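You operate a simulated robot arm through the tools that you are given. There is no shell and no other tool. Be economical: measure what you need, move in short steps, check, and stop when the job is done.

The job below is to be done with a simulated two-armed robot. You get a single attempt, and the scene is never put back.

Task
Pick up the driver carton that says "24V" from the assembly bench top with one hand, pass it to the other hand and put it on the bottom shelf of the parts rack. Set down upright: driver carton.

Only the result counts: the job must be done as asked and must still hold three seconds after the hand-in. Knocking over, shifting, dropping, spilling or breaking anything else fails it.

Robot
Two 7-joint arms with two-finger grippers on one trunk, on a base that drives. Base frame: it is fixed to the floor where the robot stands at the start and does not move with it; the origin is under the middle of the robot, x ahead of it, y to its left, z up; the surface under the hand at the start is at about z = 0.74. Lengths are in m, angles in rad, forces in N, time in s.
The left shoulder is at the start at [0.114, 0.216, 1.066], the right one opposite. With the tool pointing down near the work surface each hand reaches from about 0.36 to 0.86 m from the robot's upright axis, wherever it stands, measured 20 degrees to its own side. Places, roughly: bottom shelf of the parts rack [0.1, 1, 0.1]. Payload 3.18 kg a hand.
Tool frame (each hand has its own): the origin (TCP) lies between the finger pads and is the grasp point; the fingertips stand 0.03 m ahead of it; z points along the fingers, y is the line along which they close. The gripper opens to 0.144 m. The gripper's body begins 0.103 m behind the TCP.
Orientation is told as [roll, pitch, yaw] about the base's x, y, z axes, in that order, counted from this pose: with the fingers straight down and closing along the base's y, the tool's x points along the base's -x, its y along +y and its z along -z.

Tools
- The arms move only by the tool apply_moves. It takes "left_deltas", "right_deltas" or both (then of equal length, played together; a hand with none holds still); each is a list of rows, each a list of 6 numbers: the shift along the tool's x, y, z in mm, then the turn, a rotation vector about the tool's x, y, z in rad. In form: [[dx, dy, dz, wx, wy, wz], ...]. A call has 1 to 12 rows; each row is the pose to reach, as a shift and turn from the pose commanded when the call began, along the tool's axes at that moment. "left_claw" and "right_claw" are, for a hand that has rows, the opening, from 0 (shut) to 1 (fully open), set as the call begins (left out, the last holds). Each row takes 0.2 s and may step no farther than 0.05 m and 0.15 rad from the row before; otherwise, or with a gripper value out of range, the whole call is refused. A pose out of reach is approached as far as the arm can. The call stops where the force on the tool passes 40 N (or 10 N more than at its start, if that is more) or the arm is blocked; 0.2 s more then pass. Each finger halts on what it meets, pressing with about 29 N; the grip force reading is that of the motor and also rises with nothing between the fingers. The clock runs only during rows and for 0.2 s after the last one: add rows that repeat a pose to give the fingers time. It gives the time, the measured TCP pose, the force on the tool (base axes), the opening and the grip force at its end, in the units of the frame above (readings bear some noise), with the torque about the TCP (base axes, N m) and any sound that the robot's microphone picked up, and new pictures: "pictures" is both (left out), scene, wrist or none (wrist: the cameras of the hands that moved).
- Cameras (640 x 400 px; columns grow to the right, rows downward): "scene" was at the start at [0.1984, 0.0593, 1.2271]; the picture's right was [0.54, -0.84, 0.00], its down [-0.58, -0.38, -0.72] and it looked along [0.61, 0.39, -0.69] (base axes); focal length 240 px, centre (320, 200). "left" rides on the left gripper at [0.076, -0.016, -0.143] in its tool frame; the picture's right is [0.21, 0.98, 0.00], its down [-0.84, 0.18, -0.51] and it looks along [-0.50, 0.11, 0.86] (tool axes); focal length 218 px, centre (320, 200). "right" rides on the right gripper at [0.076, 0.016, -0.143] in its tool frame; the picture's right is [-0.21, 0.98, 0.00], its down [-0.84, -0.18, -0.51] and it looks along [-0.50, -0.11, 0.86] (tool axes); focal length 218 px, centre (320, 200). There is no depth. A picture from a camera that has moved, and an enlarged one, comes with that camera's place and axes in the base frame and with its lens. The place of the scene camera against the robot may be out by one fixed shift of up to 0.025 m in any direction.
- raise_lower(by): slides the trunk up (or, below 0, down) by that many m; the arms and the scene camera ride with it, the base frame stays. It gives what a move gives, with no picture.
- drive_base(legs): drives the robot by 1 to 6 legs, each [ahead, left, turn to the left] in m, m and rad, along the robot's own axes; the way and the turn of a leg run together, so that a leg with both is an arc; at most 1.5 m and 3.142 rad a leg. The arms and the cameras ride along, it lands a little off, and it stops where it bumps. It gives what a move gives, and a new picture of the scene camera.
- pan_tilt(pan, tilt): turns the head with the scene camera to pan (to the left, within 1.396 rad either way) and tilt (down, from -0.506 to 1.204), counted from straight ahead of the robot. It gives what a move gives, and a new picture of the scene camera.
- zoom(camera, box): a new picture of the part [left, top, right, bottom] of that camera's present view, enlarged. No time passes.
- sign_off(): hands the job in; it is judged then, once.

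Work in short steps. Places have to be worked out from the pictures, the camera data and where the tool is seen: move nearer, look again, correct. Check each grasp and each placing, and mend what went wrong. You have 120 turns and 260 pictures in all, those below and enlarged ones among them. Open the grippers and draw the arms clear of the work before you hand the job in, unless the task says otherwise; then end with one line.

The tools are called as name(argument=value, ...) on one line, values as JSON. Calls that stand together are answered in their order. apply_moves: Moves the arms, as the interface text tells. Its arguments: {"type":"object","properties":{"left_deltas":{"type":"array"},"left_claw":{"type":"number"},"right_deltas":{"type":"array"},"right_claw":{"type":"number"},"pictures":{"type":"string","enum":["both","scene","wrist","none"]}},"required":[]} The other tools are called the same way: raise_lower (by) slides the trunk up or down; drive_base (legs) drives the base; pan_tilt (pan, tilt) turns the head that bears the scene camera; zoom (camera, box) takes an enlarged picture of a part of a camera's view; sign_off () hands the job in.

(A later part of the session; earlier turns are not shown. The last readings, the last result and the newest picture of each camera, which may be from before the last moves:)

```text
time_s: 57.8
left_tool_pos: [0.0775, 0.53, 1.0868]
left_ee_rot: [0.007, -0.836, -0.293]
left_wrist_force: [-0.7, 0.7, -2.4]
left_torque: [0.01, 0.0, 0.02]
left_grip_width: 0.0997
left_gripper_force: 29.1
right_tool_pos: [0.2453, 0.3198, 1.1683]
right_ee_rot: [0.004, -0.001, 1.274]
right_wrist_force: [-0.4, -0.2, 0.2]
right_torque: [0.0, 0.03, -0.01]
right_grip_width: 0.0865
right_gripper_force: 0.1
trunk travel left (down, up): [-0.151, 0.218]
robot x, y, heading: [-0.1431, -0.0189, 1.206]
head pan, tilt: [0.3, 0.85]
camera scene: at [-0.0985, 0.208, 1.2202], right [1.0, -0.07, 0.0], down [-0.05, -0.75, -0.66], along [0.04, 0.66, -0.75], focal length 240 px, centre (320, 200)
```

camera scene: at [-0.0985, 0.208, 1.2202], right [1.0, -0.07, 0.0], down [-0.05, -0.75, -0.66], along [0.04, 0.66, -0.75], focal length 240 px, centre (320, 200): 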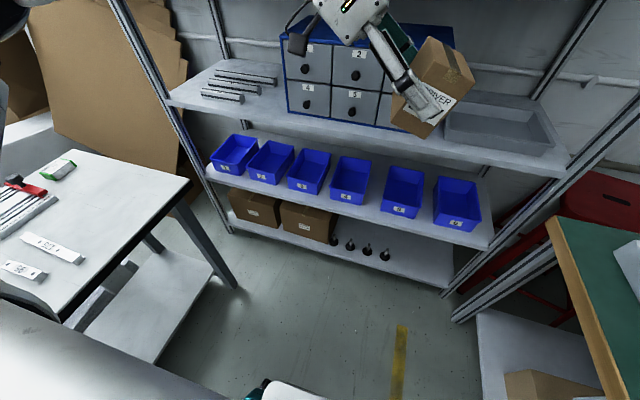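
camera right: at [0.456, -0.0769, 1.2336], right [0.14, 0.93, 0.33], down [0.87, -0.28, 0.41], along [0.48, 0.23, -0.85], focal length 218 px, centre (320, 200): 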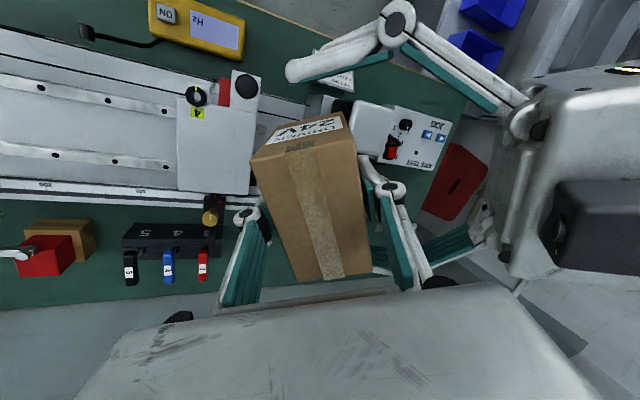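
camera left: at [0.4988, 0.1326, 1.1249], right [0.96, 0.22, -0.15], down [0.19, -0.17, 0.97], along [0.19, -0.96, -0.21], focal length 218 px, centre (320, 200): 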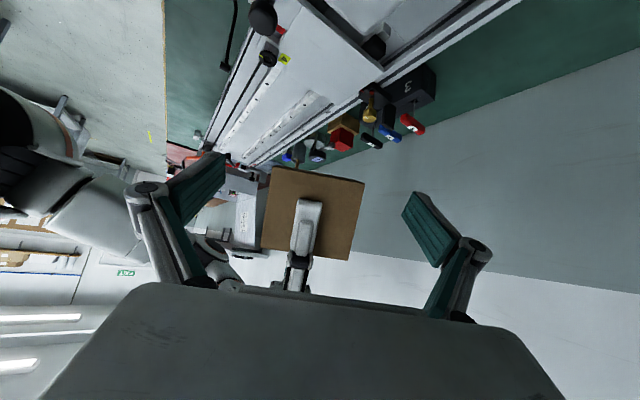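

I can see the bottom shelf. It holds two brown boxes on the left and a row of black feet in the middle, with free space at the right end near the post. I'll zoom in to measure it.

zoom(camera="scene", box=[300, 180, 500, 305])

```text
3.20 times, centred on (400, 242) of scene
camera zoom: at [-0.0985, 0.208, 1.2202], right [1.0, -0.07, 0.0], down [-0.05, -0.75, -0.66], along [0.04, 0.66, -0.75], focal length 769 px, centre (64, 64)
```

zoom: 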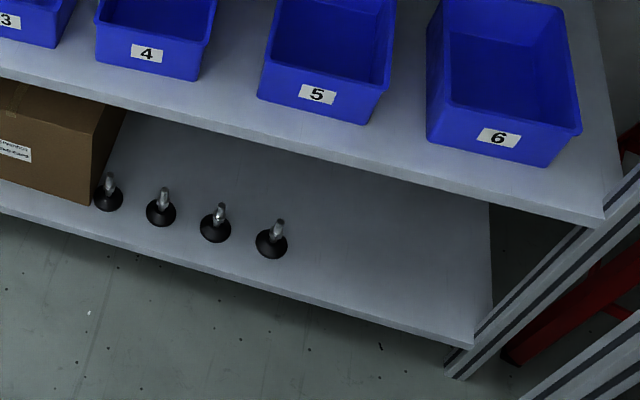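

Free space on the bottom shelf runs about u 0 to 0.27 along the rack, and the shelf front is at v ≈ 0.75. Before lowering, the left hand must point forward, so I'll back off 0.1 m for room.

drive_base(legs=[[-0.1, 0, 0]])

```text
time_s: 59.0
left_tool_pos: [0.0411, 0.4363, 1.0869]
left_ee_rot: [0.007, -0.836, -0.292]
left_wrist_force: [-0.8, -0.5, -2.6]
left_torque: [0.05, 0.06, 0.03]
left_grip_width: 0.0996
left_gripper_force: 28.7
right_tool_pos: [0.2086, 0.2256, 1.1682]
right_ee_rot: [0.004, 0.002, 1.278]
right_wrist_force: [0.3, 0.4, -0.6]
right_torque: [0.02, 0.0, 0.0]
right_grip_width: 0.0864
right_gripper_force: 0.1
trunk travel left (down, up): [-0.151, 0.218]
robot x, y, heading: [-0.1779, -0.1107, 1.203]
head pan, tilt: [0.3, 0.85]
camera scene: at [-0.1346, 0.1144, 1.2201], right [1.0, -0.07, 0.0], down [-0.05, -0.75, -0.66], along [0.04, 0.66, -0.75], focal length 240 px, centre (320, 200)
```

scene: 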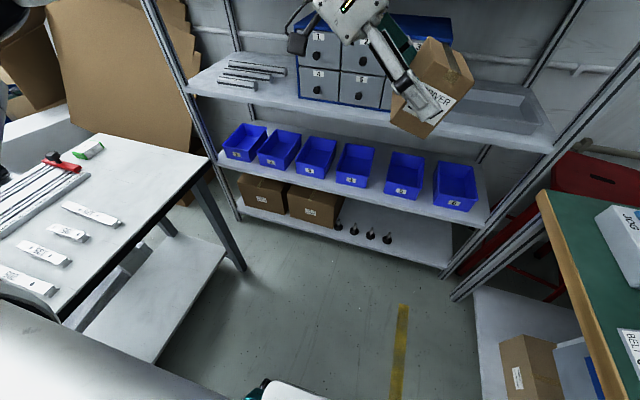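

There's plenty of room. I'll swing the left hand about the vertical so that it points forward with the carton in front, over 10 rows.

apply_moves(left_deltas=[[21, 13, -15, -0.1106, 0, -0.0998], [42, 26, -29, -0.2212, 0, -0.1996], [63, 38, -44, -0.3318, 0, -0.2994], [84, 51, -58, -0.4424, 0, -0.3992], [105, 64, -73, -0.553, 0, -0.499], [126, 77, -87, -0.6636, 0, -0.5988], [147, 90, -102, -0.7742, 0, -0.6986], [167, 102, -116, -0.8848, 0, -0.7984], [188, 115, -131, -0.9954, 0, -0.8982], [209, 128, -146, -1.106, 0, -0.998], [209, 128, -146, -1.106, 0, -0.998]], pictures="both")

```text
time_s: 61.4
left_tool_pos: [-0.1617, 0.6296, 1.0305]
left_ee_rot: [0.002, -0.842, 1.203]
left_wrist_force: [0.3, -0.4, -3.1]
left_torque: [-0.02, 0.03, 0.02]
left_grip_width: 0.0993
left_gripper_force: 28.8
right_tool_pos: [0.2087, 0.2257, 1.1672]
right_ee_rot: [0.004, -0.001, 1.276]
right_wrist_force: [-0.3, 0.3, -0.1]
right_torque: [0.01, 0.0, 0.0]
right_grip_width: 0.0864
right_gripper_force: 0.0
trunk travel left (down, up): [-0.151, 0.218]
robot x, y, heading: [-0.1761, -0.1091, 1.208]
head pan, tilt: [0.3, 0.85]
camera scene: at [-0.1346, 0.1143, 1.2203], right [1.0, -0.07, 0.0], down [-0.05, -0.75, -0.66], along [0.04, 0.66, -0.75], focal length 240 px, centre (320, 200)
camera left: at [-0.2036, 0.4787, 1.0684], right [-0.96, 0.22, -0.15], down [-0.1, 0.23, 0.97], along [0.25, 0.95, -0.2], focal length 218 px, centre (320, 200)
```

scene: 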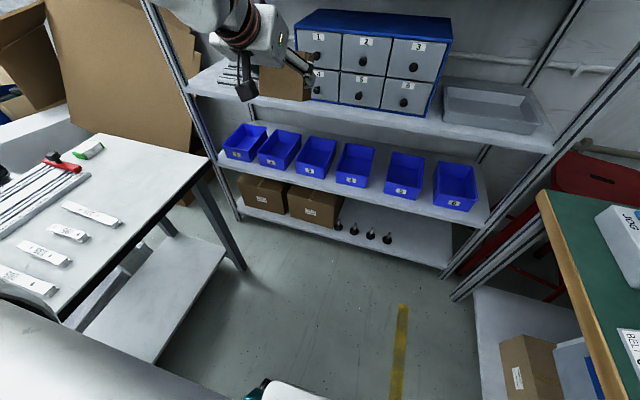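
left: 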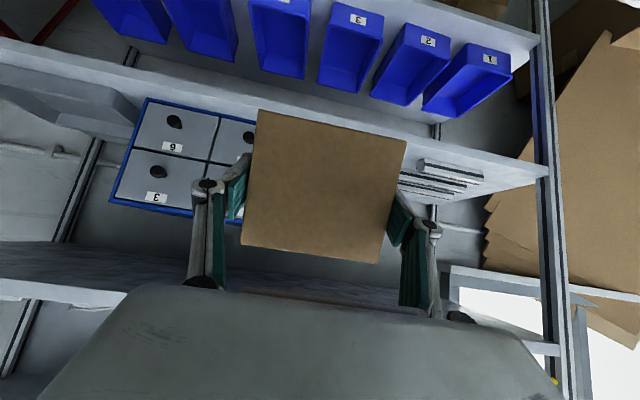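

The hand now points forward and the grip is good. Next I'll turn the robot right by 0.6, so the left arm faces the free end of the shelf, and lower the trunk fully.

drive_base(legs=[[0, 0, -0.605]])

raise_lower(by=-0.15)

```text
time_s: 63.4
left_tool_pos: [0.2528, 0.4914, 1.0299]
left_ee_rot: [0.001, -0.84, 0.603]
left_wrist_force: [0.1, 0.2, -2.6]
left_torque: [0.01, 0.08, 0.03]
left_grip_width: 0.0996
left_gripper_force: 29.3
right_tool_pos: [0.3318, -0.0503, 1.1678]
right_ee_rot: [0.004, 0.002, 0.677]
right_wrist_force: [0.6, 0.3, 0.7]
right_torque: [0.01, 0.03, 0.01]
right_grip_width: 0.0863
right_gripper_force: 0.0
trunk travel left (down, up): [-0.151, 0.218]
robot x, y, heading: [-0.179, -0.106, 0.605]
head pan, tilt: [0.3, 0.85]
camera scene: at [-0.0254, 0.0461, 1.2202], right [0.79, -0.62, 0.0], down [-0.46, -0.59, -0.66], along [0.41, 0.52, -0.75], focal length 240 px, centre (320, 200)
```

scene: 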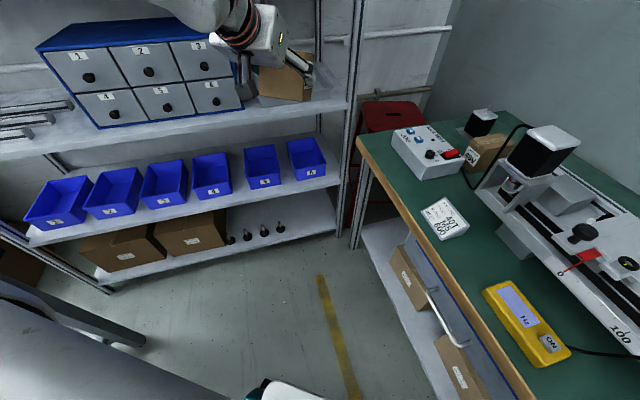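

```text
time_s: 65.2
left_tool_pos: [0.2509, 0.4918, 0.8821]
left_ee_rot: [0.001, -0.844, 0.602]
left_wrist_force: [0.6, -0.1, -2.7]
left_torque: [-0.01, 0.03, 0.01]
left_grip_width: 0.0996
left_gripper_force: 29.7
right_tool_pos: [0.3624, -0.0272, 0.9664]
right_ee_rot: [0.017, 0.18, 0.677]
right_wrist_force: [-0.2, -0.1, 0.2]
right_torque: [0.02, -0.01, -0.01]
right_grip_width: 0.0866
right_gripper_force: 0.0
trunk travel left (down, up): [-0.001, 0.368]
robot x, y, heading: [-0.1825, -0.1123, 0.606]
head pan, tilt: [0.3, 0.85]
```

The trunk is fully lowered and the carton is still held. I'll lower the left hand in the open space in front of the robot, first half, and lift the right hand a little.

apply_moves(left_deltas=[[38, -3, 28, 0, 0, 0], [75, -6, 57, 0, 0, 0], [113, -9, 85, 0, 0, 0], [151, -12, 114, 0, 0, 0], [188, -15, 142, 0, 0, 0], [226, -18, 171, 0, 0, 0], [264, -22, 199, 0, 0, 0], [264, -22, 199, 0, 0, 0]], right_deltas=[[0, 0, -30, 0, 0, 0], [0, 0, -60, 0, 0, 0], [0, 0, -90, 0, 0, 0], [0, 0, -90, 0, 0, 0], [0, 0, -90, 0, 0, 0], [0, 0, -90, 0, 0, 0], [0, 0, -90, 0, 0, 0], [0, 0, -90, 0, 0, 0]], pictures="scene")

```text
time_s: 67.0
left_tool_pos: [0.2463, 0.4572, 0.5515]
left_ee_rot: [0.002, -0.842, 0.606]
left_wrist_force: [0.8, -0.2, -1.8]
left_torque: [-0.01, 0.01, -0.02]
left_grip_width: 0.0996
left_gripper_force: 29.0
right_tool_pos: [0.3426, -0.0107, 0.9881]
right_ee_rot: [0.021, 0.182, 0.679]
right_wrist_force: [-1.1, 0.1, -0.1]
right_torque: [0.0, 0.02, 0.03]
right_grip_width: 0.0863
right_gripper_force: 0.1
right hand out of reach, approached as far as the arm can: row 1, 2, 3, 4, 5, 6, 7, 8
trunk travel left (down, up): [-0.001, 0.368]
robot x, y, heading: [-0.1805, -0.112, 0.605]
head pan, tilt: [0.3, 0.85]
camera scene: at [0.0948, 0.1298, 1.0296], right [0.79, -0.62, 0.0], down [-0.46, -0.59, -0.66], along [0.41, 0.52, -0.75], focal length 240 px, centre (320, 200)
```

scene: 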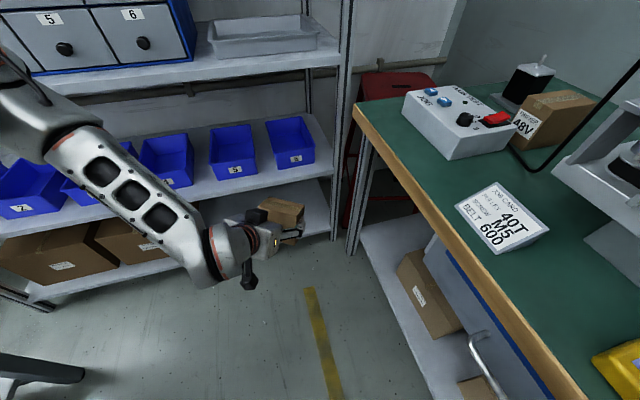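

The carton is at z 0.55 with no contact anywhere. I'll continue down to about z 0.22.

apply_moves(left_deltas=[[38, -3, 28, 0, 0, 0], [75, -6, 57, 0, 0, 0], [113, -9, 85, 0, 0, 0], [151, -12, 114, 0, 0, 0], [188, -15, 142, 0, 0, 0], [226, -18, 171, 0, 0, 0], [264, -22, 199, 0, 0, 0], [264, -22, 199, 0, 0, 0]], pictures="both")

```text
time_s: 68.8
left_tool_pos: [0.2004, 0.4785, 0.3085]
left_ee_rot: [0.001, -0.84, 0.605]
left_wrist_force: [0.3, -0.2, -3.3]
left_torque: [-0.03, 0.04, 0.03]
left_grip_width: 0.0997
left_gripper_force: 28.5
left hand out of reach, approached as far as the arm can: row 5, 6, 7, 8
right_tool_pos: [0.3447, -0.0097, 0.9877]
right_ee_rot: [0.022, 0.181, 0.678]
right_wrist_force: [0.5, 1.5, 0.2]
right_torque: [-0.01, 0.0, -0.01]
right_grip_width: 0.0865
right_gripper_force: 0.0
trunk travel left (down, up): [-0.001, 0.368]
robot x, y, heading: [-0.1788, -0.1106, 0.61]
head pan, tilt: [0.3, 0.85]
camera scene: at [0.095, 0.13, 1.0293], right [0.79, -0.62, 0.0], down [-0.46, -0.59, -0.66], along [0.41, 0.52, -0.75], focal length 240 px, centre (320, 200)
camera left: at [0.0794, 0.3767, 0.3479], right [-0.67, 0.73, -0.16], down [0.05, 0.25, 0.97], along [0.74, 0.64, -0.21], focal length 218 px, centre (320, 200)
```

scene: 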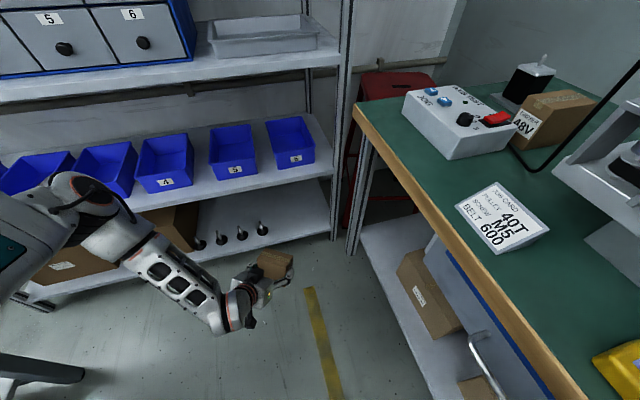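
left: 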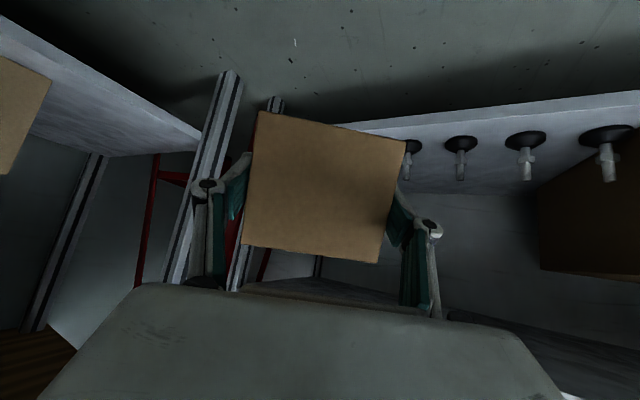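

The arm ran into a limit at z 0.31. I need a flatter hand pitch anyway, about −25° to −30°, so I'll test pitching up while moving forward and down.

apply_moves(left_deltas=[[0, 0, 20, 0, -0.07, 0], [10, 0, 40, 0, -0.14, 0], [30, -10, 55, 0, -0.2, 0], [55, -20, 70, 0, -0.2, 0], [80, -30, 85, 0, -0.2, 0], [80, -30, 85, 0, -0.2, 0]], pictures="scene")

```text
time_s: 70.2
left_tool_pos: [0.1921, 0.5188, 0.3247]
left_ee_rot: [0.0, -1.043, 0.605]
left_wrist_force: [-0.3, 0.7, -2.3]
left_torque: [-0.03, 0.04, 0.04]
left_grip_width: 0.0997
left_gripper_force: 29.1
left hand out of reach, approached as far as the arm can: row 1, 2, 3, 4, 5, 6
right_tool_pos: [0.3445, -0.0108, 0.9876]
right_ee_rot: [0.021, 0.181, 0.68]
right_wrist_force: [0.0, 0.1, 0.2]
right_torque: [0.01, 0.0, 0.01]
right_grip_width: 0.0865
right_gripper_force: 0.0
trunk travel left (down, up): [-0.001, 0.368]
robot x, y, heading: [-0.1777, -0.1107, 0.607]
head pan, tilt: [0.3, 0.85]
camera scene: at [0.0951, 0.1299, 1.0293], right [0.79, -0.62, 0.0], down [-0.46, -0.59, -0.66], along [0.41, 0.52, -0.75], focal length 240 px, centre (320, 200)
```

scene: 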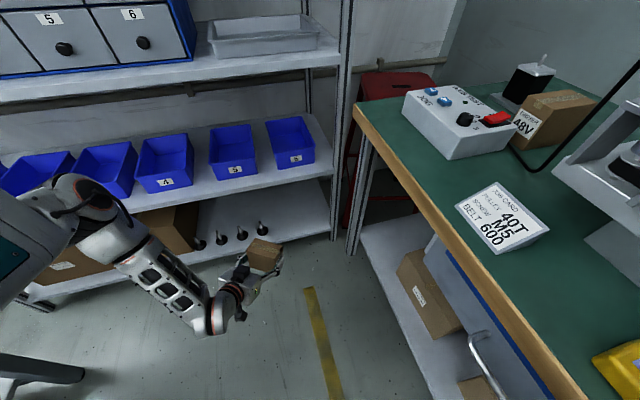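

It reached the −30° pitch but drifted left. I'll test moving straight down from here, in base z.

apply_moves(left_deltas=[[26, 0, 15, 0, 0, 0], [52, 0, 30, 0, 0, 0], [78, 0, 45, 0, 0, 0], [104, 0, 60, 0, 0, 0], [104, 0, 60, 0, 0, 0]], pictures="none")

```text
time_s: 71.4
left_tool_pos: [0.1886, 0.5424, 0.3127]
left_ee_rot: [0.005, -1.037, 0.599]
left_wrist_force: [-0.3, -0.1, -2.7]
left_torque: [-0.03, 0.01, 0.02]
left_grip_width: 0.0996
left_gripper_force: 28.8
left hand out of reach, approached as far as the arm can: row 1, 2, 3, 4, 5
right_tool_pos: [0.3436, -0.0105, 0.9886]
right_ee_rot: [0.02, 0.183, 0.68]
right_wrist_force: [0.1, -0.3, 0.4]
right_torque: [-0.02, 0.01, -0.01]
right_grip_width: 0.0864
right_gripper_force: 0.1
trunk travel left (down, up): [-0.001, 0.368]
robot x, y, heading: [-0.1792, -0.1115, 0.602]
head pan, tilt: [0.3, 0.85]
```

The drift suggests a wrist limit from pointing forward with the elbow out. I'll turn the hand 0.5 rad to the right and test the descent again.

apply_moves(left_deltas=[[0, 0, 0, 0.11, 0, 0.0635], [0, 0, 0, 0.217, 0, 0.125], [0, 0, 0, 0.325, 0, 0.1875], [0, 0, 0, 0.433, 0, 0.25], [0, 0, 0, 0.433, 0, 0.25]], pictures="none")

apply_moves(left_deltas=[[35, 0, 20, 0, 0, 0], [70, 0, 40, 0, 0, 0], [105, 0, 60, 0, 0, 0], [105, 0, 60, 0, 0, 0]], pictures="scene")

```text
time_s: 72.6
left_tool_pos: [0.1885, 0.5417, 0.3149]
left_ee_rot: [-0.001, -1.039, 0.105]
left_wrist_force: [0.3, -0.5, -3.4]
left_torque: [-0.02, 0.03, 0.03]
left_grip_width: 0.0994
left_gripper_force: 29.3
right_tool_pos: [0.3429, -0.0107, 0.9865]
right_ee_rot: [0.021, 0.181, 0.678]
right_wrist_force: [0.2, -0.5, 0.1]
right_torque: [-0.01, -0.02, -0.03]
right_grip_width: 0.0861
right_gripper_force: 0.0
trunk travel left (down, up): [-0.001, 0.368]
robot x, y, heading: [-0.1795, -0.1102, 0.603]
head pan, tilt: [0.3, 0.85]
```

```text
time_s: 73.6
left_tool_pos: [0.1934, 0.5239, 0.3059]
left_ee_rot: [0.002, -1.036, 0.102]
left_wrist_force: [-0.3, -0.3, -2.9]
left_torque: [-0.03, 0.0, 0.01]
left_grip_width: 0.1002
left_gripper_force: 29.1
left hand out of reach, approached as far as the arm can: row 1, 2, 3, 4
right_tool_pos: [0.3441, -0.0116, 0.9872]
right_ee_rot: [0.019, 0.181, 0.68]
right_wrist_force: [-0.6, -0.1, -0.5]
right_torque: [0.01, 0.0, 0.02]
right_grip_width: 0.0865
right_gripper_force: 0.0
trunk travel left (down, up): [-0.001, 0.368]
robot x, y, heading: [-0.1756, -0.1109, 0.608]
head pan, tilt: [0.3, 0.85]
camera scene: at [0.095, 0.13, 1.0293], right [0.79, -0.62, 0.0], down [-0.46, -0.59, -0.66], along [0.41, 0.52, -0.75], focal length 240 px, centre (320, 200)
```

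scene: 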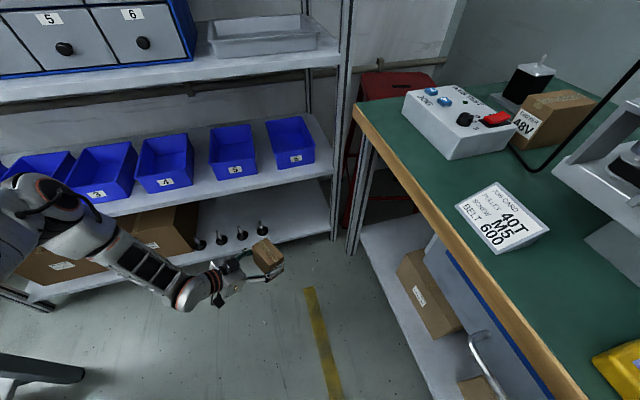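

The limit looks like an arm-posture limit rather than reach, since the wrist stays at z ≈ 0.45–0.5. I'll test a move forward and down, which extends the arm.

apply_moves(left_deltas=[[8, 14, 35, 0, 0, 0], [16, 29, 70, 0, 0, 0], [24, 43, 105, 0, 0, 0], [32, 58, 141, 0, 0, 0], [32, 58, 141, 0, 0, 0]], pictures="both")

```text
time_s: 74.8
left_tool_pos: [0.2698, 0.5428, 0.3088]
left_ee_rot: [0.003, -1.038, 0.106]
left_wrist_force: [-0.1, 0.2, -2.5]
left_torque: [0.01, 0.05, 0.04]
left_grip_width: 0.0995
left_gripper_force: 29.0
left hand out of reach, approached as far as the arm can: row 1, 2, 3, 4, 5
right_tool_pos: [0.3437, -0.0106, 0.987]
right_ee_rot: [0.022, 0.182, 0.679]
right_wrist_force: [0.7, -0.3, 0.4]
right_torque: [0.02, -0.01, 0.01]
right_grip_width: 0.0864
right_gripper_force: 0.0
trunk travel left (down, up): [-0.001, 0.368]
robot x, y, heading: [-0.1734, -0.1154, 0.605]
head pan, tilt: [0.3, 0.85]
camera scene: at [0.095, 0.13, 1.0293], right [0.79, -0.62, 0.0], down [-0.46, -0.59, -0.66], along [0.41, 0.52, -0.75], focal length 240 px, centre (320, 200)
camera left: at [0.1089, 0.5102, 0.3154], right [-0.21, 0.96, -0.18], down [-0.03, 0.18, 0.98], along [0.98, 0.21, -0.01], focal length 218 px, centre (320, 200)
```

scene: 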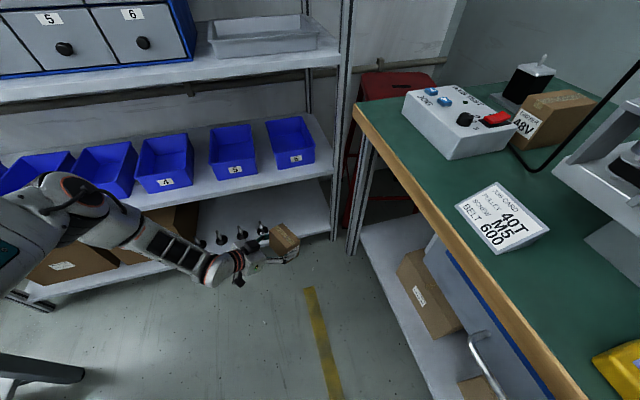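
left: 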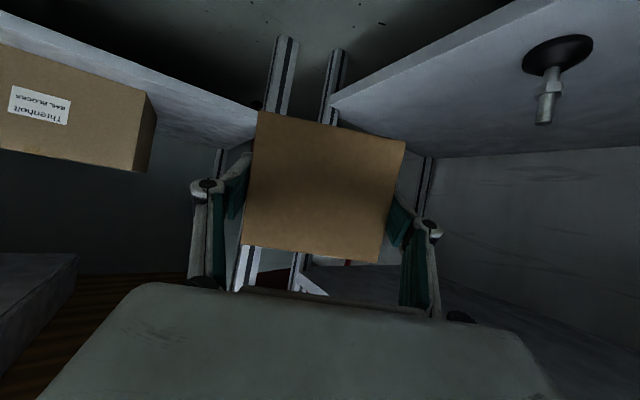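

Extending forward doesn't help, but shifting left does. I'll rearrange: lift slightly, move the hand left and back, and turn it toward the robot's left, to see whether the arm can drop lower there.

apply_moves(left_deltas=[[12, 22, -32, -0.048, 0, -0.028], [25, 44, -63, -0.096, 0, -0.057], [37, 65, -95, -0.143, 0, -0.085], [49, 87, -127, -0.191, 0, -0.113], [62, 109, -158, -0.239, 0, -0.142], [74, 131, -190, -0.287, 0, -0.17], [86, 152, -222, -0.334, 0, -0.198], [99, 174, -253, -0.382, 0, -0.227], [111, 196, -285, -0.43, 0, -0.255], [111, 196, -285, -0.43, 0, -0.255]], pictures="scene")

```text
time_s: 77.0
left_tool_pos: [-0.0321, 0.6888, 0.394]
left_ee_rot: [0.0, -1.034, 0.608]
left_wrist_force: [-0.6, -0.3, -2.7]
left_torque: [0.0, 0.01, -0.01]
left_grip_width: 0.0997
left_gripper_force: 29.5
left hand out of reach, approached as far as the arm can: row 4, 5, 6, 7, 8, 9, 10
right_tool_pos: [0.3447, -0.0102, 0.9879]
right_ee_rot: [0.021, 0.181, 0.677]
right_wrist_force: [-0.4, -0.5, 0.0]
right_torque: [-0.01, -0.02, -0.02]
right_grip_width: 0.0863
right_gripper_force: 0.0
trunk travel left (down, up): [-0.001, 0.368]
robot x, y, heading: [-0.1802, -0.1137, 0.604]
head pan, tilt: [0.3, 0.85]
camera scene: at [0.0951, 0.1301, 1.0292], right [0.79, -0.62, 0.0], down [-0.46, -0.59, -0.66], along [0.41, 0.52, -0.75], focal length 240 px, centre (320, 200)
```

scene: 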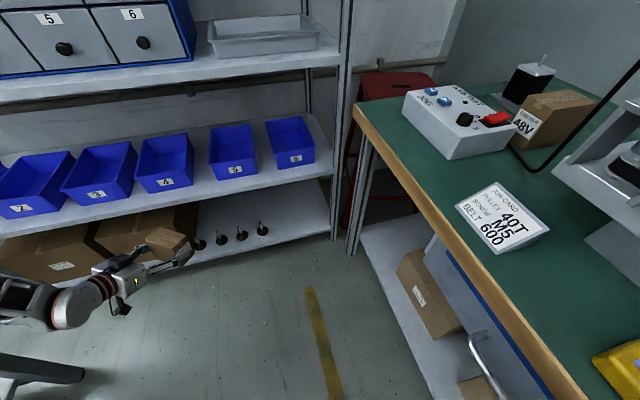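

The hand is at (−0.03, 0.69, 0.39), in front of the rack with about 0.1 m to spare. I'll test straight down here.

apply_moves(left_deltas=[[30, 0, 18, 0, 0, 0], [60, 0, 36, 0, 0, 0], [90, 0, 53, 0, 0, 0], [120, 0, 71, 0, 0, 0], [120, 0, 71, 0, 0, 0]], pictures="none")

```text
time_s: 78.2
left_tool_pos: [0.0072, 0.6672, 0.3684]
left_ee_rot: [-0.001, -1.035, 0.606]
left_wrist_force: [-0.1, 0.9, -3.0]
left_torque: [-0.03, 0.04, 0.02]
left_grip_width: 0.0996
left_gripper_force: 29.5
left hand out of reach, approached as far as the arm can: row 1, 2, 3, 4, 5
right_tool_pos: [0.3429, -0.0103, 0.9882]
right_ee_rot: [0.02, 0.181, 0.68]
right_wrist_force: [0.3, 0.0, 0.0]
right_torque: [0.0, 0.01, -0.02]
right_grip_width: 0.0862
right_gripper_force: 0.0
trunk travel left (down, up): [-0.001, 0.368]
robot x, y, heading: [-0.1794, -0.1113, 0.609]
head pan, tilt: [0.3, 0.85]
```

The elbow looks stuck high, with the forearm hanging from it. I'll back away from the rack down the aisle, then extend the arm nearly straight and swing it down, which should lower the elbow.

drive_base(legs=[[-0.25, -0.17, 0]])

```text
time_s: 80.3
left_tool_pos: [-0.1006, 0.3817, 0.3682]
left_ee_rot: [-0.001, -1.034, 0.609]
left_wrist_force: [-1.0, -0.1, -2.4]
left_torque: [-0.01, 0.02, -0.05]
left_grip_width: 0.0993
left_gripper_force: 28.8
right_tool_pos: [0.2383, -0.2946, 0.9868]
right_ee_rot: [0.022, 0.182, 0.681]
right_wrist_force: [0.0, -0.1, -0.8]
right_torque: [0.01, -0.01, 0.0]
right_grip_width: 0.0866
right_gripper_force: 0.0
trunk travel left (down, up): [-0.001, 0.368]
robot x, y, heading: [-0.2859, -0.3918, 0.603]
head pan, tilt: [0.3, 0.85]
camera scene: at [-0.0103, -0.1539, 1.0294], right [0.79, -0.62, 0.0], down [-0.46, -0.59, -0.66], along [0.41, 0.52, -0.75], focal length 240 px, centre (320, 200)
```

scene: 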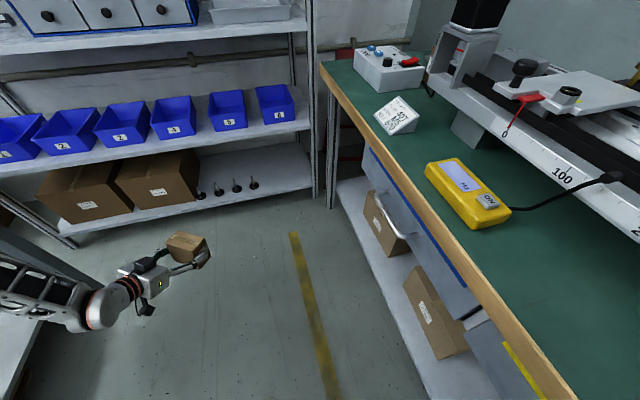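

The area ahead is clear. I'll extend the left arm forward to nearly straight at z ≈ 0.5.

apply_moves(left_deltas=[[-31, -11, 26, 0, 0, 0], [-61, -22, 52, 0, 0, 0], [-92, -33, 78, 0, 0, 0], [-122, -44, 104, 0, 0, 0], [-153, -55, 130, 0, 0, 0], [-184, -66, 156, 0, 0, 0], [-214, -77, 182, 0, 0, 0], [-245, -88, 208, 0, 0, 0], [-275, -99, 234, 0, 0, 0], [-306, -110, 260, 0, 0, 0], [-306, -110, 260, 0, 0, 0]], pictures="scene")

```text
time_s: 82.7
left_tool_pos: [0.2779, 0.5089, 0.4975]
left_ee_rot: [-0.002, -1.032, 0.609]
left_wrist_force: [0.2, -0.2, -3.0]
left_torque: [-0.05, 0.02, 0.0]
left_grip_width: 0.0995
left_gripper_force: 29.2
right_tool_pos: [0.2382, -0.294, 0.987]
right_ee_rot: [0.02, 0.184, 0.679]
right_wrist_force: [1.0, 0.3, 0.6]
right_torque: [-0.03, 0.0, 0.0]
right_grip_width: 0.0863
right_gripper_force: 0.0
trunk travel left (down, up): [-0.001, 0.368]
robot x, y, heading: [-0.2872, -0.3951, 0.609]
head pan, tilt: [0.3, 0.85]
camera scene: at [-0.0102, -0.1535, 1.0292], right [0.79, -0.62, 0.0], down [-0.46, -0.59, -0.66], along [0.41, 0.52, -0.75], focal length 240 px, centre (320, 200)
```

scene: 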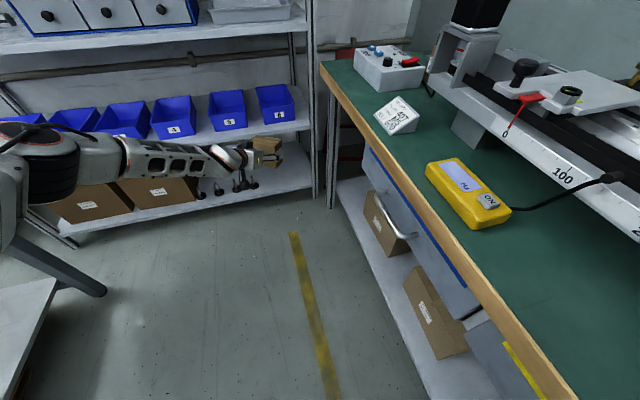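

It reached the pose. Now I'll swing it down with the arm extended.

apply_moves(left_deltas=[[40, 0, 16, 0, 0, 0], [81, 0, 31, 0, 0, 0], [121, 0, 47, 0, 0, 0], [162, 0, 63, 0, 0, 0], [202, 0, 79, 0, 0, 0], [243, 0, 94, 0, 0, 0], [283, 0, 110, 0, 0, 0], [283, 0, 110, 0, 0, 0]], pictures="scene")

```text
time_s: 84.5
left_tool_pos: [0.1748, 0.456, 0.3285]
left_ee_rot: [-0.004, -1.033, 0.607]
left_wrist_force: [0.1, -0.3, -3.3]
left_torque: [-0.02, 0.02, -0.02]
left_grip_width: 0.0997
left_gripper_force: 29.3
left hand out of reach, approached as far as the arm can: row 3, 4, 5, 6, 7, 8
right_tool_pos: [0.2388, -0.2933, 0.9877]
right_ee_rot: [0.022, 0.182, 0.682]
right_wrist_force: [0.0, 0.4, -0.4]
right_torque: [-0.02, -0.01, 0.0]
right_grip_width: 0.0865
right_gripper_force: 0.0
trunk travel left (down, up): [-0.001, 0.368]
robot x, y, heading: [-0.2823, -0.3949, 0.608]
head pan, tilt: [0.3, 0.85]
camera scene: at [-0.0102, -0.1536, 1.0293], right [0.79, -0.62, 0.0], down [-0.46, -0.59, -0.66], along [0.41, 0.52, -0.75], focal length 240 px, centre (320, 200)
```

scene: 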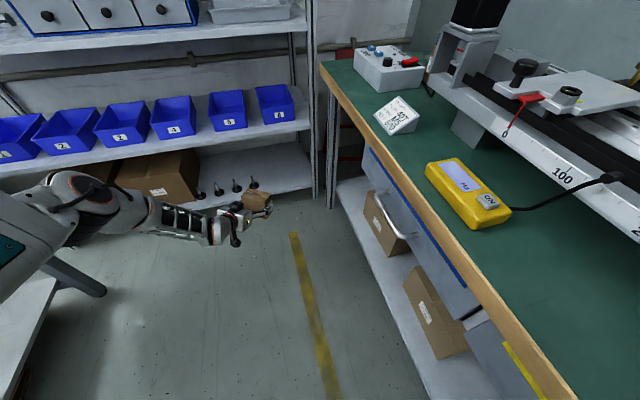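

The elbow stops at the same place again. I'll test whether a steeper hand pitch of about −70° gets lower, turning the hand down and then descending.

apply_moves(left_deltas=[[0, 0, 0, 0, 0.14, 0], [0, 0, 0, 0, 0.28, 0], [0, 0, 0, 0, 0.42, 0], [0, 0, 0, 0, 0.56, 0], [0, 0, 0, 0, 0.7, 0], [0, 0, 0, 0, 0.7, 0]], pictures="none")

apply_moves(left_deltas=[[13, 0, 38, 0, 0, 0], [26, 0, 76, 0, 0, 0], [39, 0, 114, 0, 0, 0], [52, 0, 151, 0, 0, 0], [52, 0, 151, 0, 0, 0]], pictures="scene")

```text
time_s: 85.9
left_tool_pos: [0.1643, 0.4505, 0.3349]
left_ee_rot: [-0.003, -0.336, 0.608]
left_wrist_force: [-0.7, 0.4, -2.6]
left_torque: [0.01, 0.02, 0.01]
left_grip_width: 0.0993
left_gripper_force: 28.8
left hand out of reach, approached as far as the arm can: row 4, 5, 6
right_tool_pos: [0.2373, -0.2931, 0.9893]
right_ee_rot: [0.022, 0.182, 0.68]
right_wrist_force: [-0.5, -0.4, 0.8]
right_torque: [-0.04, -0.04, 0.01]
right_grip_width: 0.0864
right_gripper_force: 0.0
trunk travel left (down, up): [-0.001, 0.368]
robot x, y, heading: [-0.2878, -0.3942, 0.606]
head pan, tilt: [0.3, 0.85]
```

```text
time_s: 87.1
left_tool_pos: [0.1064, 0.4217, 0.2599]
left_ee_rot: [-0.002, -0.335, 0.607]
left_wrist_force: [0.7, -0.3, -2.9]
left_torque: [-0.01, 0.02, -0.02]
left_grip_width: 0.0994
left_gripper_force: 28.3
left hand out of reach, approached as far as the arm can: row 1, 2, 3, 4, 5
right_tool_pos: [0.2389, -0.2953, 0.9874]
right_ee_rot: [0.021, 0.18, 0.679]
right_wrist_force: [0.1, -1.3, 0.8]
right_torque: [0.02, -0.01, 0.02]
right_grip_width: 0.0864
right_gripper_force: 0.0
trunk travel left (down, up): [-0.001, 0.368]
robot x, y, heading: [-0.2799, -0.3962, 0.607]
head pan, tilt: [0.3, 0.85]
camera scene: at [-0.0102, -0.1537, 1.0293], right [0.79, -0.62, 0.0], down [-0.46, -0.59, -0.66], along [0.41, 0.52, -0.75], focal length 240 px, centre (320, 200)
```

scene: 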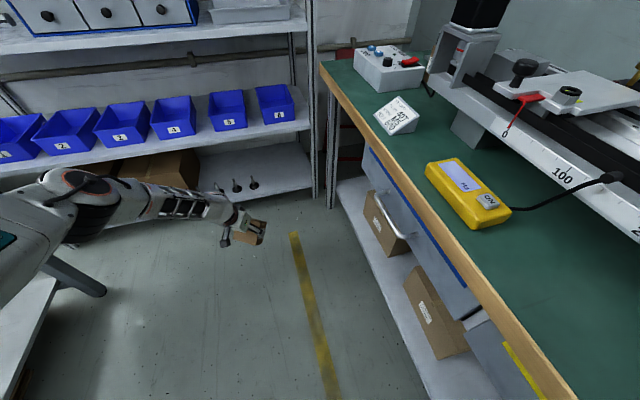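

It got down to z 0.26 but is still limited while sliding back. I'll try closer in: pull back about 0.22 m, then lower.

apply_moves(left_deltas=[[40, -6, -20, 0, 0, 0], [80, -12, -40, 0, 0, 0], [120, -18, -60, 0, 0, 0], [160, -24, -80, 0, 0, 0], [198, -30, -100, 0, 0, 0], [210, -30, -60, 0, 0, 0], [225, -30, -20, 0, 0, 0], [240, -30, 20, 0, 0, 0], [254, -30, 60, 0, 0, 0], [254, -30, 60, 0, 0, 0]], pictures="scene")

```text
time_s: 89.3
left_tool_pos: [-0.0578, 0.268, 0.1749]
left_ee_rot: [-0.003, -0.336, 0.607]
left_wrist_force: [-0.1, 0.2, -3.4]
left_torque: [-0.02, 0.0, 0.02]
left_grip_width: 0.0997
left_gripper_force: 29.1
left hand out of reach, approached as far as the arm can: row 8, 9, 10
right_tool_pos: [0.239, -0.2938, 0.9877]
right_ee_rot: [0.02, 0.181, 0.681]
right_wrist_force: [0.0, 0.0, 0.0]
right_torque: [0.0, 0.0, -0.02]
right_grip_width: 0.0867
right_gripper_force: 0.0
trunk travel left (down, up): [-0.001, 0.368]
robot x, y, heading: [-0.2818, -0.3962, 0.614]
head pan, tilt: [0.3, 0.85]
camera scene: at [-0.0103, -0.1537, 1.0293], right [0.79, -0.62, 0.0], down [-0.46, -0.59, -0.66], along [0.41, 0.52, -0.75], focal length 240 px, centre (320, 200)
```

scene: 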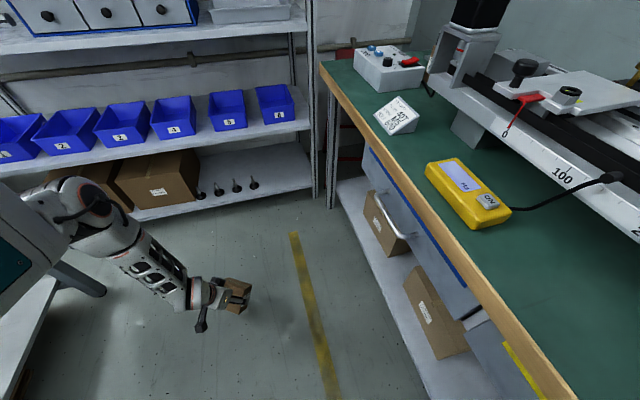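

Closer in it goes lower: z 0.175 at 0.57 m ahead. I'll test a bit further in and down to find the limit.

apply_moves(left_deltas=[[30, 0, -10, 0, 0, 0], [60, 0, -20, 0, 0, 0], [80, 0, -5, 0, 0, 0], [95, 0, 25, 0, 0, 0], [105, 0, 55, 0, 0, 0], [105, 0, 55, 0, 0, 0]], pictures="none")

zoom(camera="scene", box=[180, 120, 340, 220])

```text
time_s: 90.7
left_tool_pos: [-0.1179, 0.2325, 0.1782]
left_ee_rot: [-0.001, -0.334, 0.608]
left_wrist_force: [0.2, 0.6, -2.5]
left_torque: [0.01, 0.03, 0.0]
left_grip_width: 0.0996
left_gripper_force: 29.0
left hand out of reach, approached as far as the arm can: row 2, 3, 4, 5, 6
right_tool_pos: [0.2391, -0.2945, 0.9874]
right_ee_rot: [0.022, 0.181, 0.681]
right_wrist_force: [-1.3, -0.8, -0.4]
right_torque: [0.0, 0.01, -0.01]
right_grip_width: 0.0865
right_gripper_force: 0.1
trunk travel left (down, up): [-0.001, 0.368]
robot x, y, heading: [-0.2836, -0.3975, 0.609]
head pan, tilt: [0.3, 0.85]
```

```text
4.00 times, centred on (260, 170) of scene
camera zoom: at [-0.0103, -0.1537, 1.0293], right [0.79, -0.62, 0.0], down [-0.46, -0.59, -0.66], along [0.41, 0.52, -0.75], focal length 961 px, centre (560, 320)
```

zoom: 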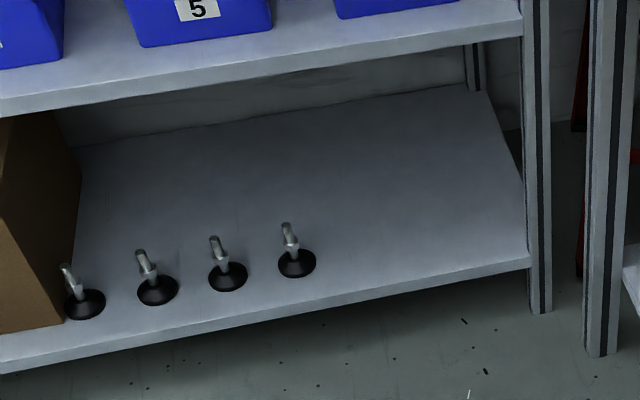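

The floor for this posture is z ≈ 0.175, and the shelf top triangulates to ≈ 0.10. I want to understand the elbow posture, so I'll look at the arm directly.

pan_tilt(pan=0.9, tilt=0.75)

```text
time_s: 91.7
left_tool_pos: [-0.1176, 0.2326, 0.1795]
left_ee_rot: [-0.002, -0.333, 0.609]
left_wrist_force: [0.4, -0.3, -3.7]
left_torque: [-0.03, 0.04, 0.0]
left_grip_width: 0.0996
left_gripper_force: 29.0
right_tool_pos: [0.2388, -0.2942, 0.9865]
right_ee_rot: [0.02, 0.182, 0.681]
right_wrist_force: [-0.3, 0.6, -0.8]
right_torque: [-0.02, 0.0, -0.02]
right_grip_width: 0.0863
right_gripper_force: 0.0
trunk travel left (down, up): [-0.001, 0.368]
robot x, y, heading: [-0.2881, -0.3985, 0.608]
head pan, tilt: [0.901, 0.75]
camera scene: at [-0.0531, -0.1326, 1.0373], right [1.0, -0.06, 0.0], down [-0.04, -0.68, -0.73], along [0.05, 0.73, -0.68], focal length 240 px, centre (320, 200)
```

scene: 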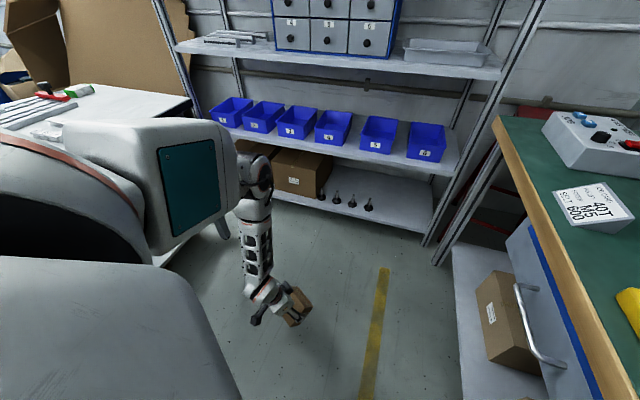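

The upper arm points forward, almost level, and the forearm hangs from the elbow. I'll test whether shifting the hand further left lets it go lower.

apply_moves(left_deltas=[[0, 40, -5, 0, 0, 0], [-10, 80, 0, 0, 0, 0], [-15, 120, 20, 0, 0, 0], [-10, 140, 45, 0, 0, 0], [0, 140, 75, 0, 0, 0], [0, 140, 75, 0, 0, 0]], pictures="scene")

```text
time_s: 93.1
left_tool_pos: [-0.1638, 0.3425, 0.1907]
left_ee_rot: [-0.002, -0.334, 0.607]
left_wrist_force: [0.1, -0.5, -3.4]
left_torque: [-0.01, 0.03, -0.02]
left_grip_width: 0.0999
left_gripper_force: 28.9
left hand out of reach, approached as far as the arm can: row 3, 4, 5, 6
right_tool_pos: [0.2397, -0.2931, 0.9871]
right_ee_rot: [0.021, 0.181, 0.681]
right_wrist_force: [0.0, 1.0, 0.1]
right_torque: [0.04, -0.04, -0.01]
right_grip_width: 0.0865
right_gripper_force: 0.1
trunk travel left (down, up): [-0.001, 0.368]
robot x, y, heading: [-0.2864, -0.3935, 0.612]
head pan, tilt: [0.901, 0.75]
camera scene: at [-0.0532, -0.1326, 1.0373], right [1.0, -0.06, 0.0], down [-0.04, -0.68, -0.73], along [0.05, 0.73, -0.68], focal length 240 px, centre (320, 200)
```

scene: 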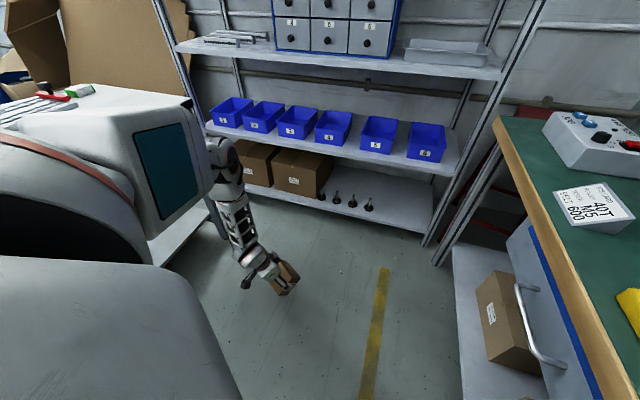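

Lower isn't possible in this posture. New plan: set the carton briefly on the free front strip of the bench, re-grip it near its top with a steep hand, then place it on the shelf that way. First I'll raise the left hand again.

apply_moves(left_deltas=[[-20, -13, -40, 0, 0, 0], [-40, -27, -81, 0, 0, 0], [-61, -41, -121, 0, 0, 0], [-81, -54, -161, 0, 0, 0], [-101, -68, -202, 0, 0, 0], [-121, -81, -242, 0, 0, 0], [-141, -95, -282, 0, 0, 0], [-161, -108, -323, 0, 0, 0], [-182, -122, -363, 0, 0, 0], [-202, -135, -403, 0, 0, 0], [-222, -149, -444, 0, 0, 0]], pictures="none")

apply_moves(left_deltas=[[-20, -13, -40, 0, -0.14, 0], [-40, -27, -81, 0, -0.28, 0], [-61, -41, -121, 0, -0.42, 0], [-81, -54, -161, 0, -0.56, 0], [-101, -68, -202, 0, -0.7, 0], [-121, -81, -242, 0, -0.846, 0], [-121, -81, -242, 0, -0.846, 0]], pictures="scene")

```text
time_s: 95.5
left_tool_pos: [-0.0263, 0.2524, 0.6809]
left_ee_rot: [0.0, -0.336, 0.608]
left_wrist_force: [-0.4, -0.2, -3.4]
left_torque: [0.02, -0.01, -0.01]
left_grip_width: 0.0994
left_gripper_force: 29.2
right_tool_pos: [0.2383, -0.2949, 0.9877]
right_ee_rot: [0.021, 0.179, 0.681]
right_wrist_force: [-1.1, -0.7, 0.1]
right_torque: [0.03, 0.0, -0.03]
right_grip_width: 0.0866
right_gripper_force: 0.1
trunk travel left (down, up): [-0.001, 0.368]
robot x, y, heading: [-0.2828, -0.3947, 0.609]
head pan, tilt: [0.901, 0.75]
```

```text
time_s: 97.1
left_tool_pos: [0.0776, 0.2369, 0.9797]
left_ee_rot: [-0.002, -1.179, 0.611]
left_wrist_force: [-0.1, -0.1, -2.9]
left_torque: [-0.04, 0.03, -0.01]
left_grip_width: 0.0996
left_gripper_force: 29.4
left hand out of reach, approached as far as the arm can: row 2, 3, 4, 5, 6, 7
right_tool_pos: [0.2388, -0.2935, 0.987]
right_ee_rot: [0.021, 0.183, 0.68]
right_wrist_force: [-0.3, -1.0, -0.2]
right_torque: [-0.02, -0.01, 0.0]
right_grip_width: 0.0863
right_gripper_force: 0.1
trunk travel left (down, up): [-0.001, 0.368]
robot x, y, heading: [-0.2792, -0.3929, 0.605]
head pan, tilt: [0.901, 0.75]
camera scene: at [-0.053, -0.1324, 1.0371], right [1.0, -0.06, 0.0], down [-0.04, -0.68, -0.73], along [0.05, 0.73, -0.68], focal length 240 px, centre (320, 200)
```

scene: 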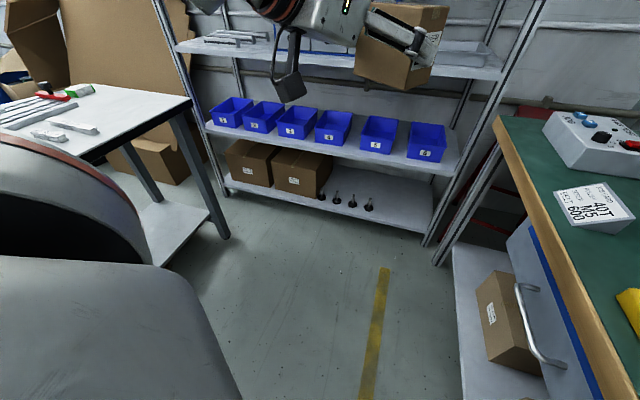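

The upper arm has left its earlier position, so the elbow may have changed posture. I'll look at it.

pan_tilt(pan=1.39, tilt=0.6)

```text
time_s: 98.1
left_tool_pos: [0.077, 0.2358, 0.9792]
left_ee_rot: [-0.002, -1.177, 0.608]
left_wrist_force: [-0.3, -0.1, -3.9]
left_torque: [-0.07, 0.03, -0.01]
left_grip_width: 0.0997
left_gripper_force: 29.8
right_tool_pos: [0.2393, -0.294, 0.9881]
right_ee_rot: [0.021, 0.183, 0.682]
right_wrist_force: [-0.2, -0.6, 0.0]
right_torque: [-0.02, -0.04, -0.01]
right_grip_width: 0.0864
right_gripper_force: 0.0
trunk travel left (down, up): [-0.001, 0.368]
robot x, y, heading: [-0.2827, -0.3929, 0.608]
head pan, tilt: [1.389, 0.6]
camera scene: at [-0.0948, -0.1348, 1.0501], right [0.91, 0.41, 0.0], down [0.23, -0.52, -0.82], along [-0.34, 0.75, -0.57], focal length 240 px, centre (320, 200)
```

scene: 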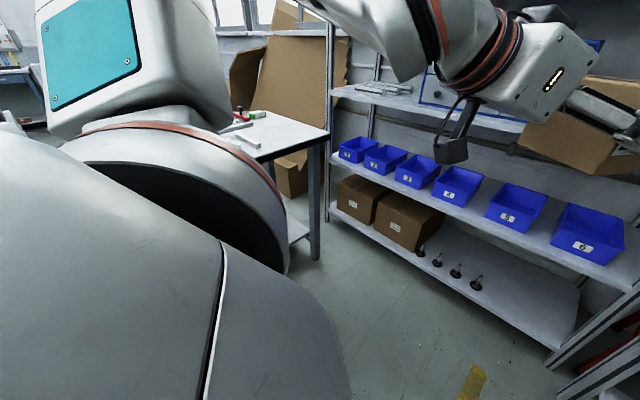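

The elbow is still on the upper side, so I'll keep to the bench plan. I'll raise the trunk for clearance, turn right to face the bench and back up a little.

raise_lower(by=0.15)

pan_tilt(pan=0.1, tilt=0.8)

drive_base(legs=[[0, 0, -0.735], [-0.098, -0.058, 0]])

```text
time_s: 99.8
left_tool_pos: [0.0798, 0.238, 1.1281]
left_ee_rot: [-0.003, -1.175, 0.607]
left_wrist_force: [0.3, 1.3, -3.3]
left_torque: [-0.02, 0.02, -0.01]
left_grip_width: 0.0997
left_gripper_force: 28.9
right_tool_pos: [0.1946, -0.3248, 1.2034]
right_ee_rot: [0.006, -0.005, 0.677]
right_wrist_force: [-0.3, 0.2, -1.0]
right_torque: [-0.03, 0.01, 0.0]
right_grip_width: 0.0864
right_gripper_force: 0.1
trunk travel left (down, up): [-0.151, 0.218]
robot x, y, heading: [-0.286, -0.3953, 0.606]
head pan, tilt: [1.389, 0.6]
```

```text
time_s: 101.3
left_tool_pos: [0.0786, 0.2374, 1.1301]
left_ee_rot: [-0.003, -1.18, 0.61]
left_wrist_force: [-0.7, 0.6, -2.9]
left_torque: [-0.04, 0.03, -0.03]
left_grip_width: 0.0997
left_gripper_force: 29.0
right_tool_pos: [0.1927, -0.325, 1.204]
right_ee_rot: [0.007, -0.008, 0.679]
right_wrist_force: [-0.6, 0.5, -0.1]
right_torque: [0.0, -0.03, 0.03]
right_grip_width: 0.0864
right_gripper_force: 0.2
trunk travel left (down, up): [-0.151, 0.218]
robot x, y, heading: [-0.2829, -0.3949, 0.607]
head pan, tilt: [0.099, 0.799]
camera scene: at [-0.1176, -0.2466, 1.2242], right [0.65, -0.76, 0.0], down [-0.54, -0.47, -0.7], along [0.53, 0.45, -0.72], focal length 240 px, centre (320, 200)
```

scene: 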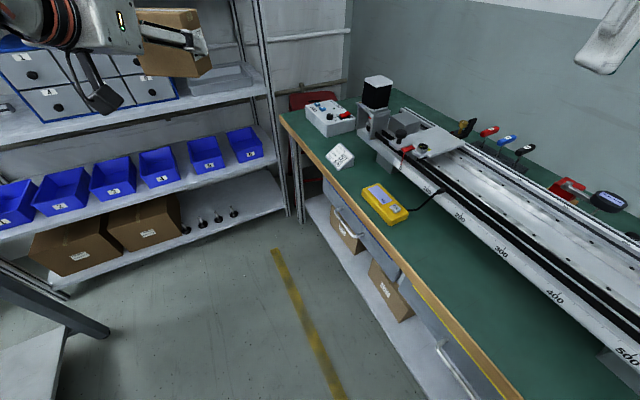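

```text
time_s: 104.4
left_tool_pos: [0.3065, -0.2172, 1.1298]
left_ee_rot: [-0.001, -1.18, -0.13]
left_wrist_force: [0.3, -0.9, -2.5]
left_torque: [0.0, 0.05, -0.02]
left_grip_width: 0.0995
left_gripper_force: 29.2
right_tool_pos: [0.0125, -0.7097, 1.2029]
right_ee_rot: [0.009, -0.01, -0.058]
right_wrist_force: [-1.1, 0.0, -0.3]
right_torque: [0.05, 0.0, 0.0]
right_grip_width: 0.0864
right_gripper_force: 0.0
trunk travel left (down, up): [-0.151, 0.218]
robot x, y, heading: [-0.3871, -0.4376, -0.133]
head pan, tilt: [0.099, 0.799]
camera scene: at [-0.1781, -0.4472, 1.2241], right [-0.03, -1.0, 0.0], down [-0.72, 0.02, -0.7], along [0.7, -0.02, -0.72], focal length 240 px, centre (320, 200)
```

scene: 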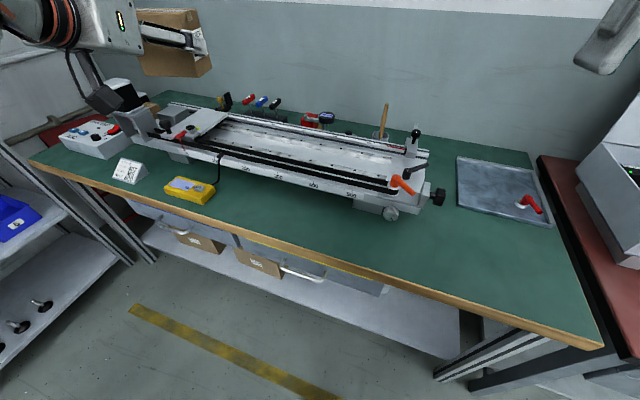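

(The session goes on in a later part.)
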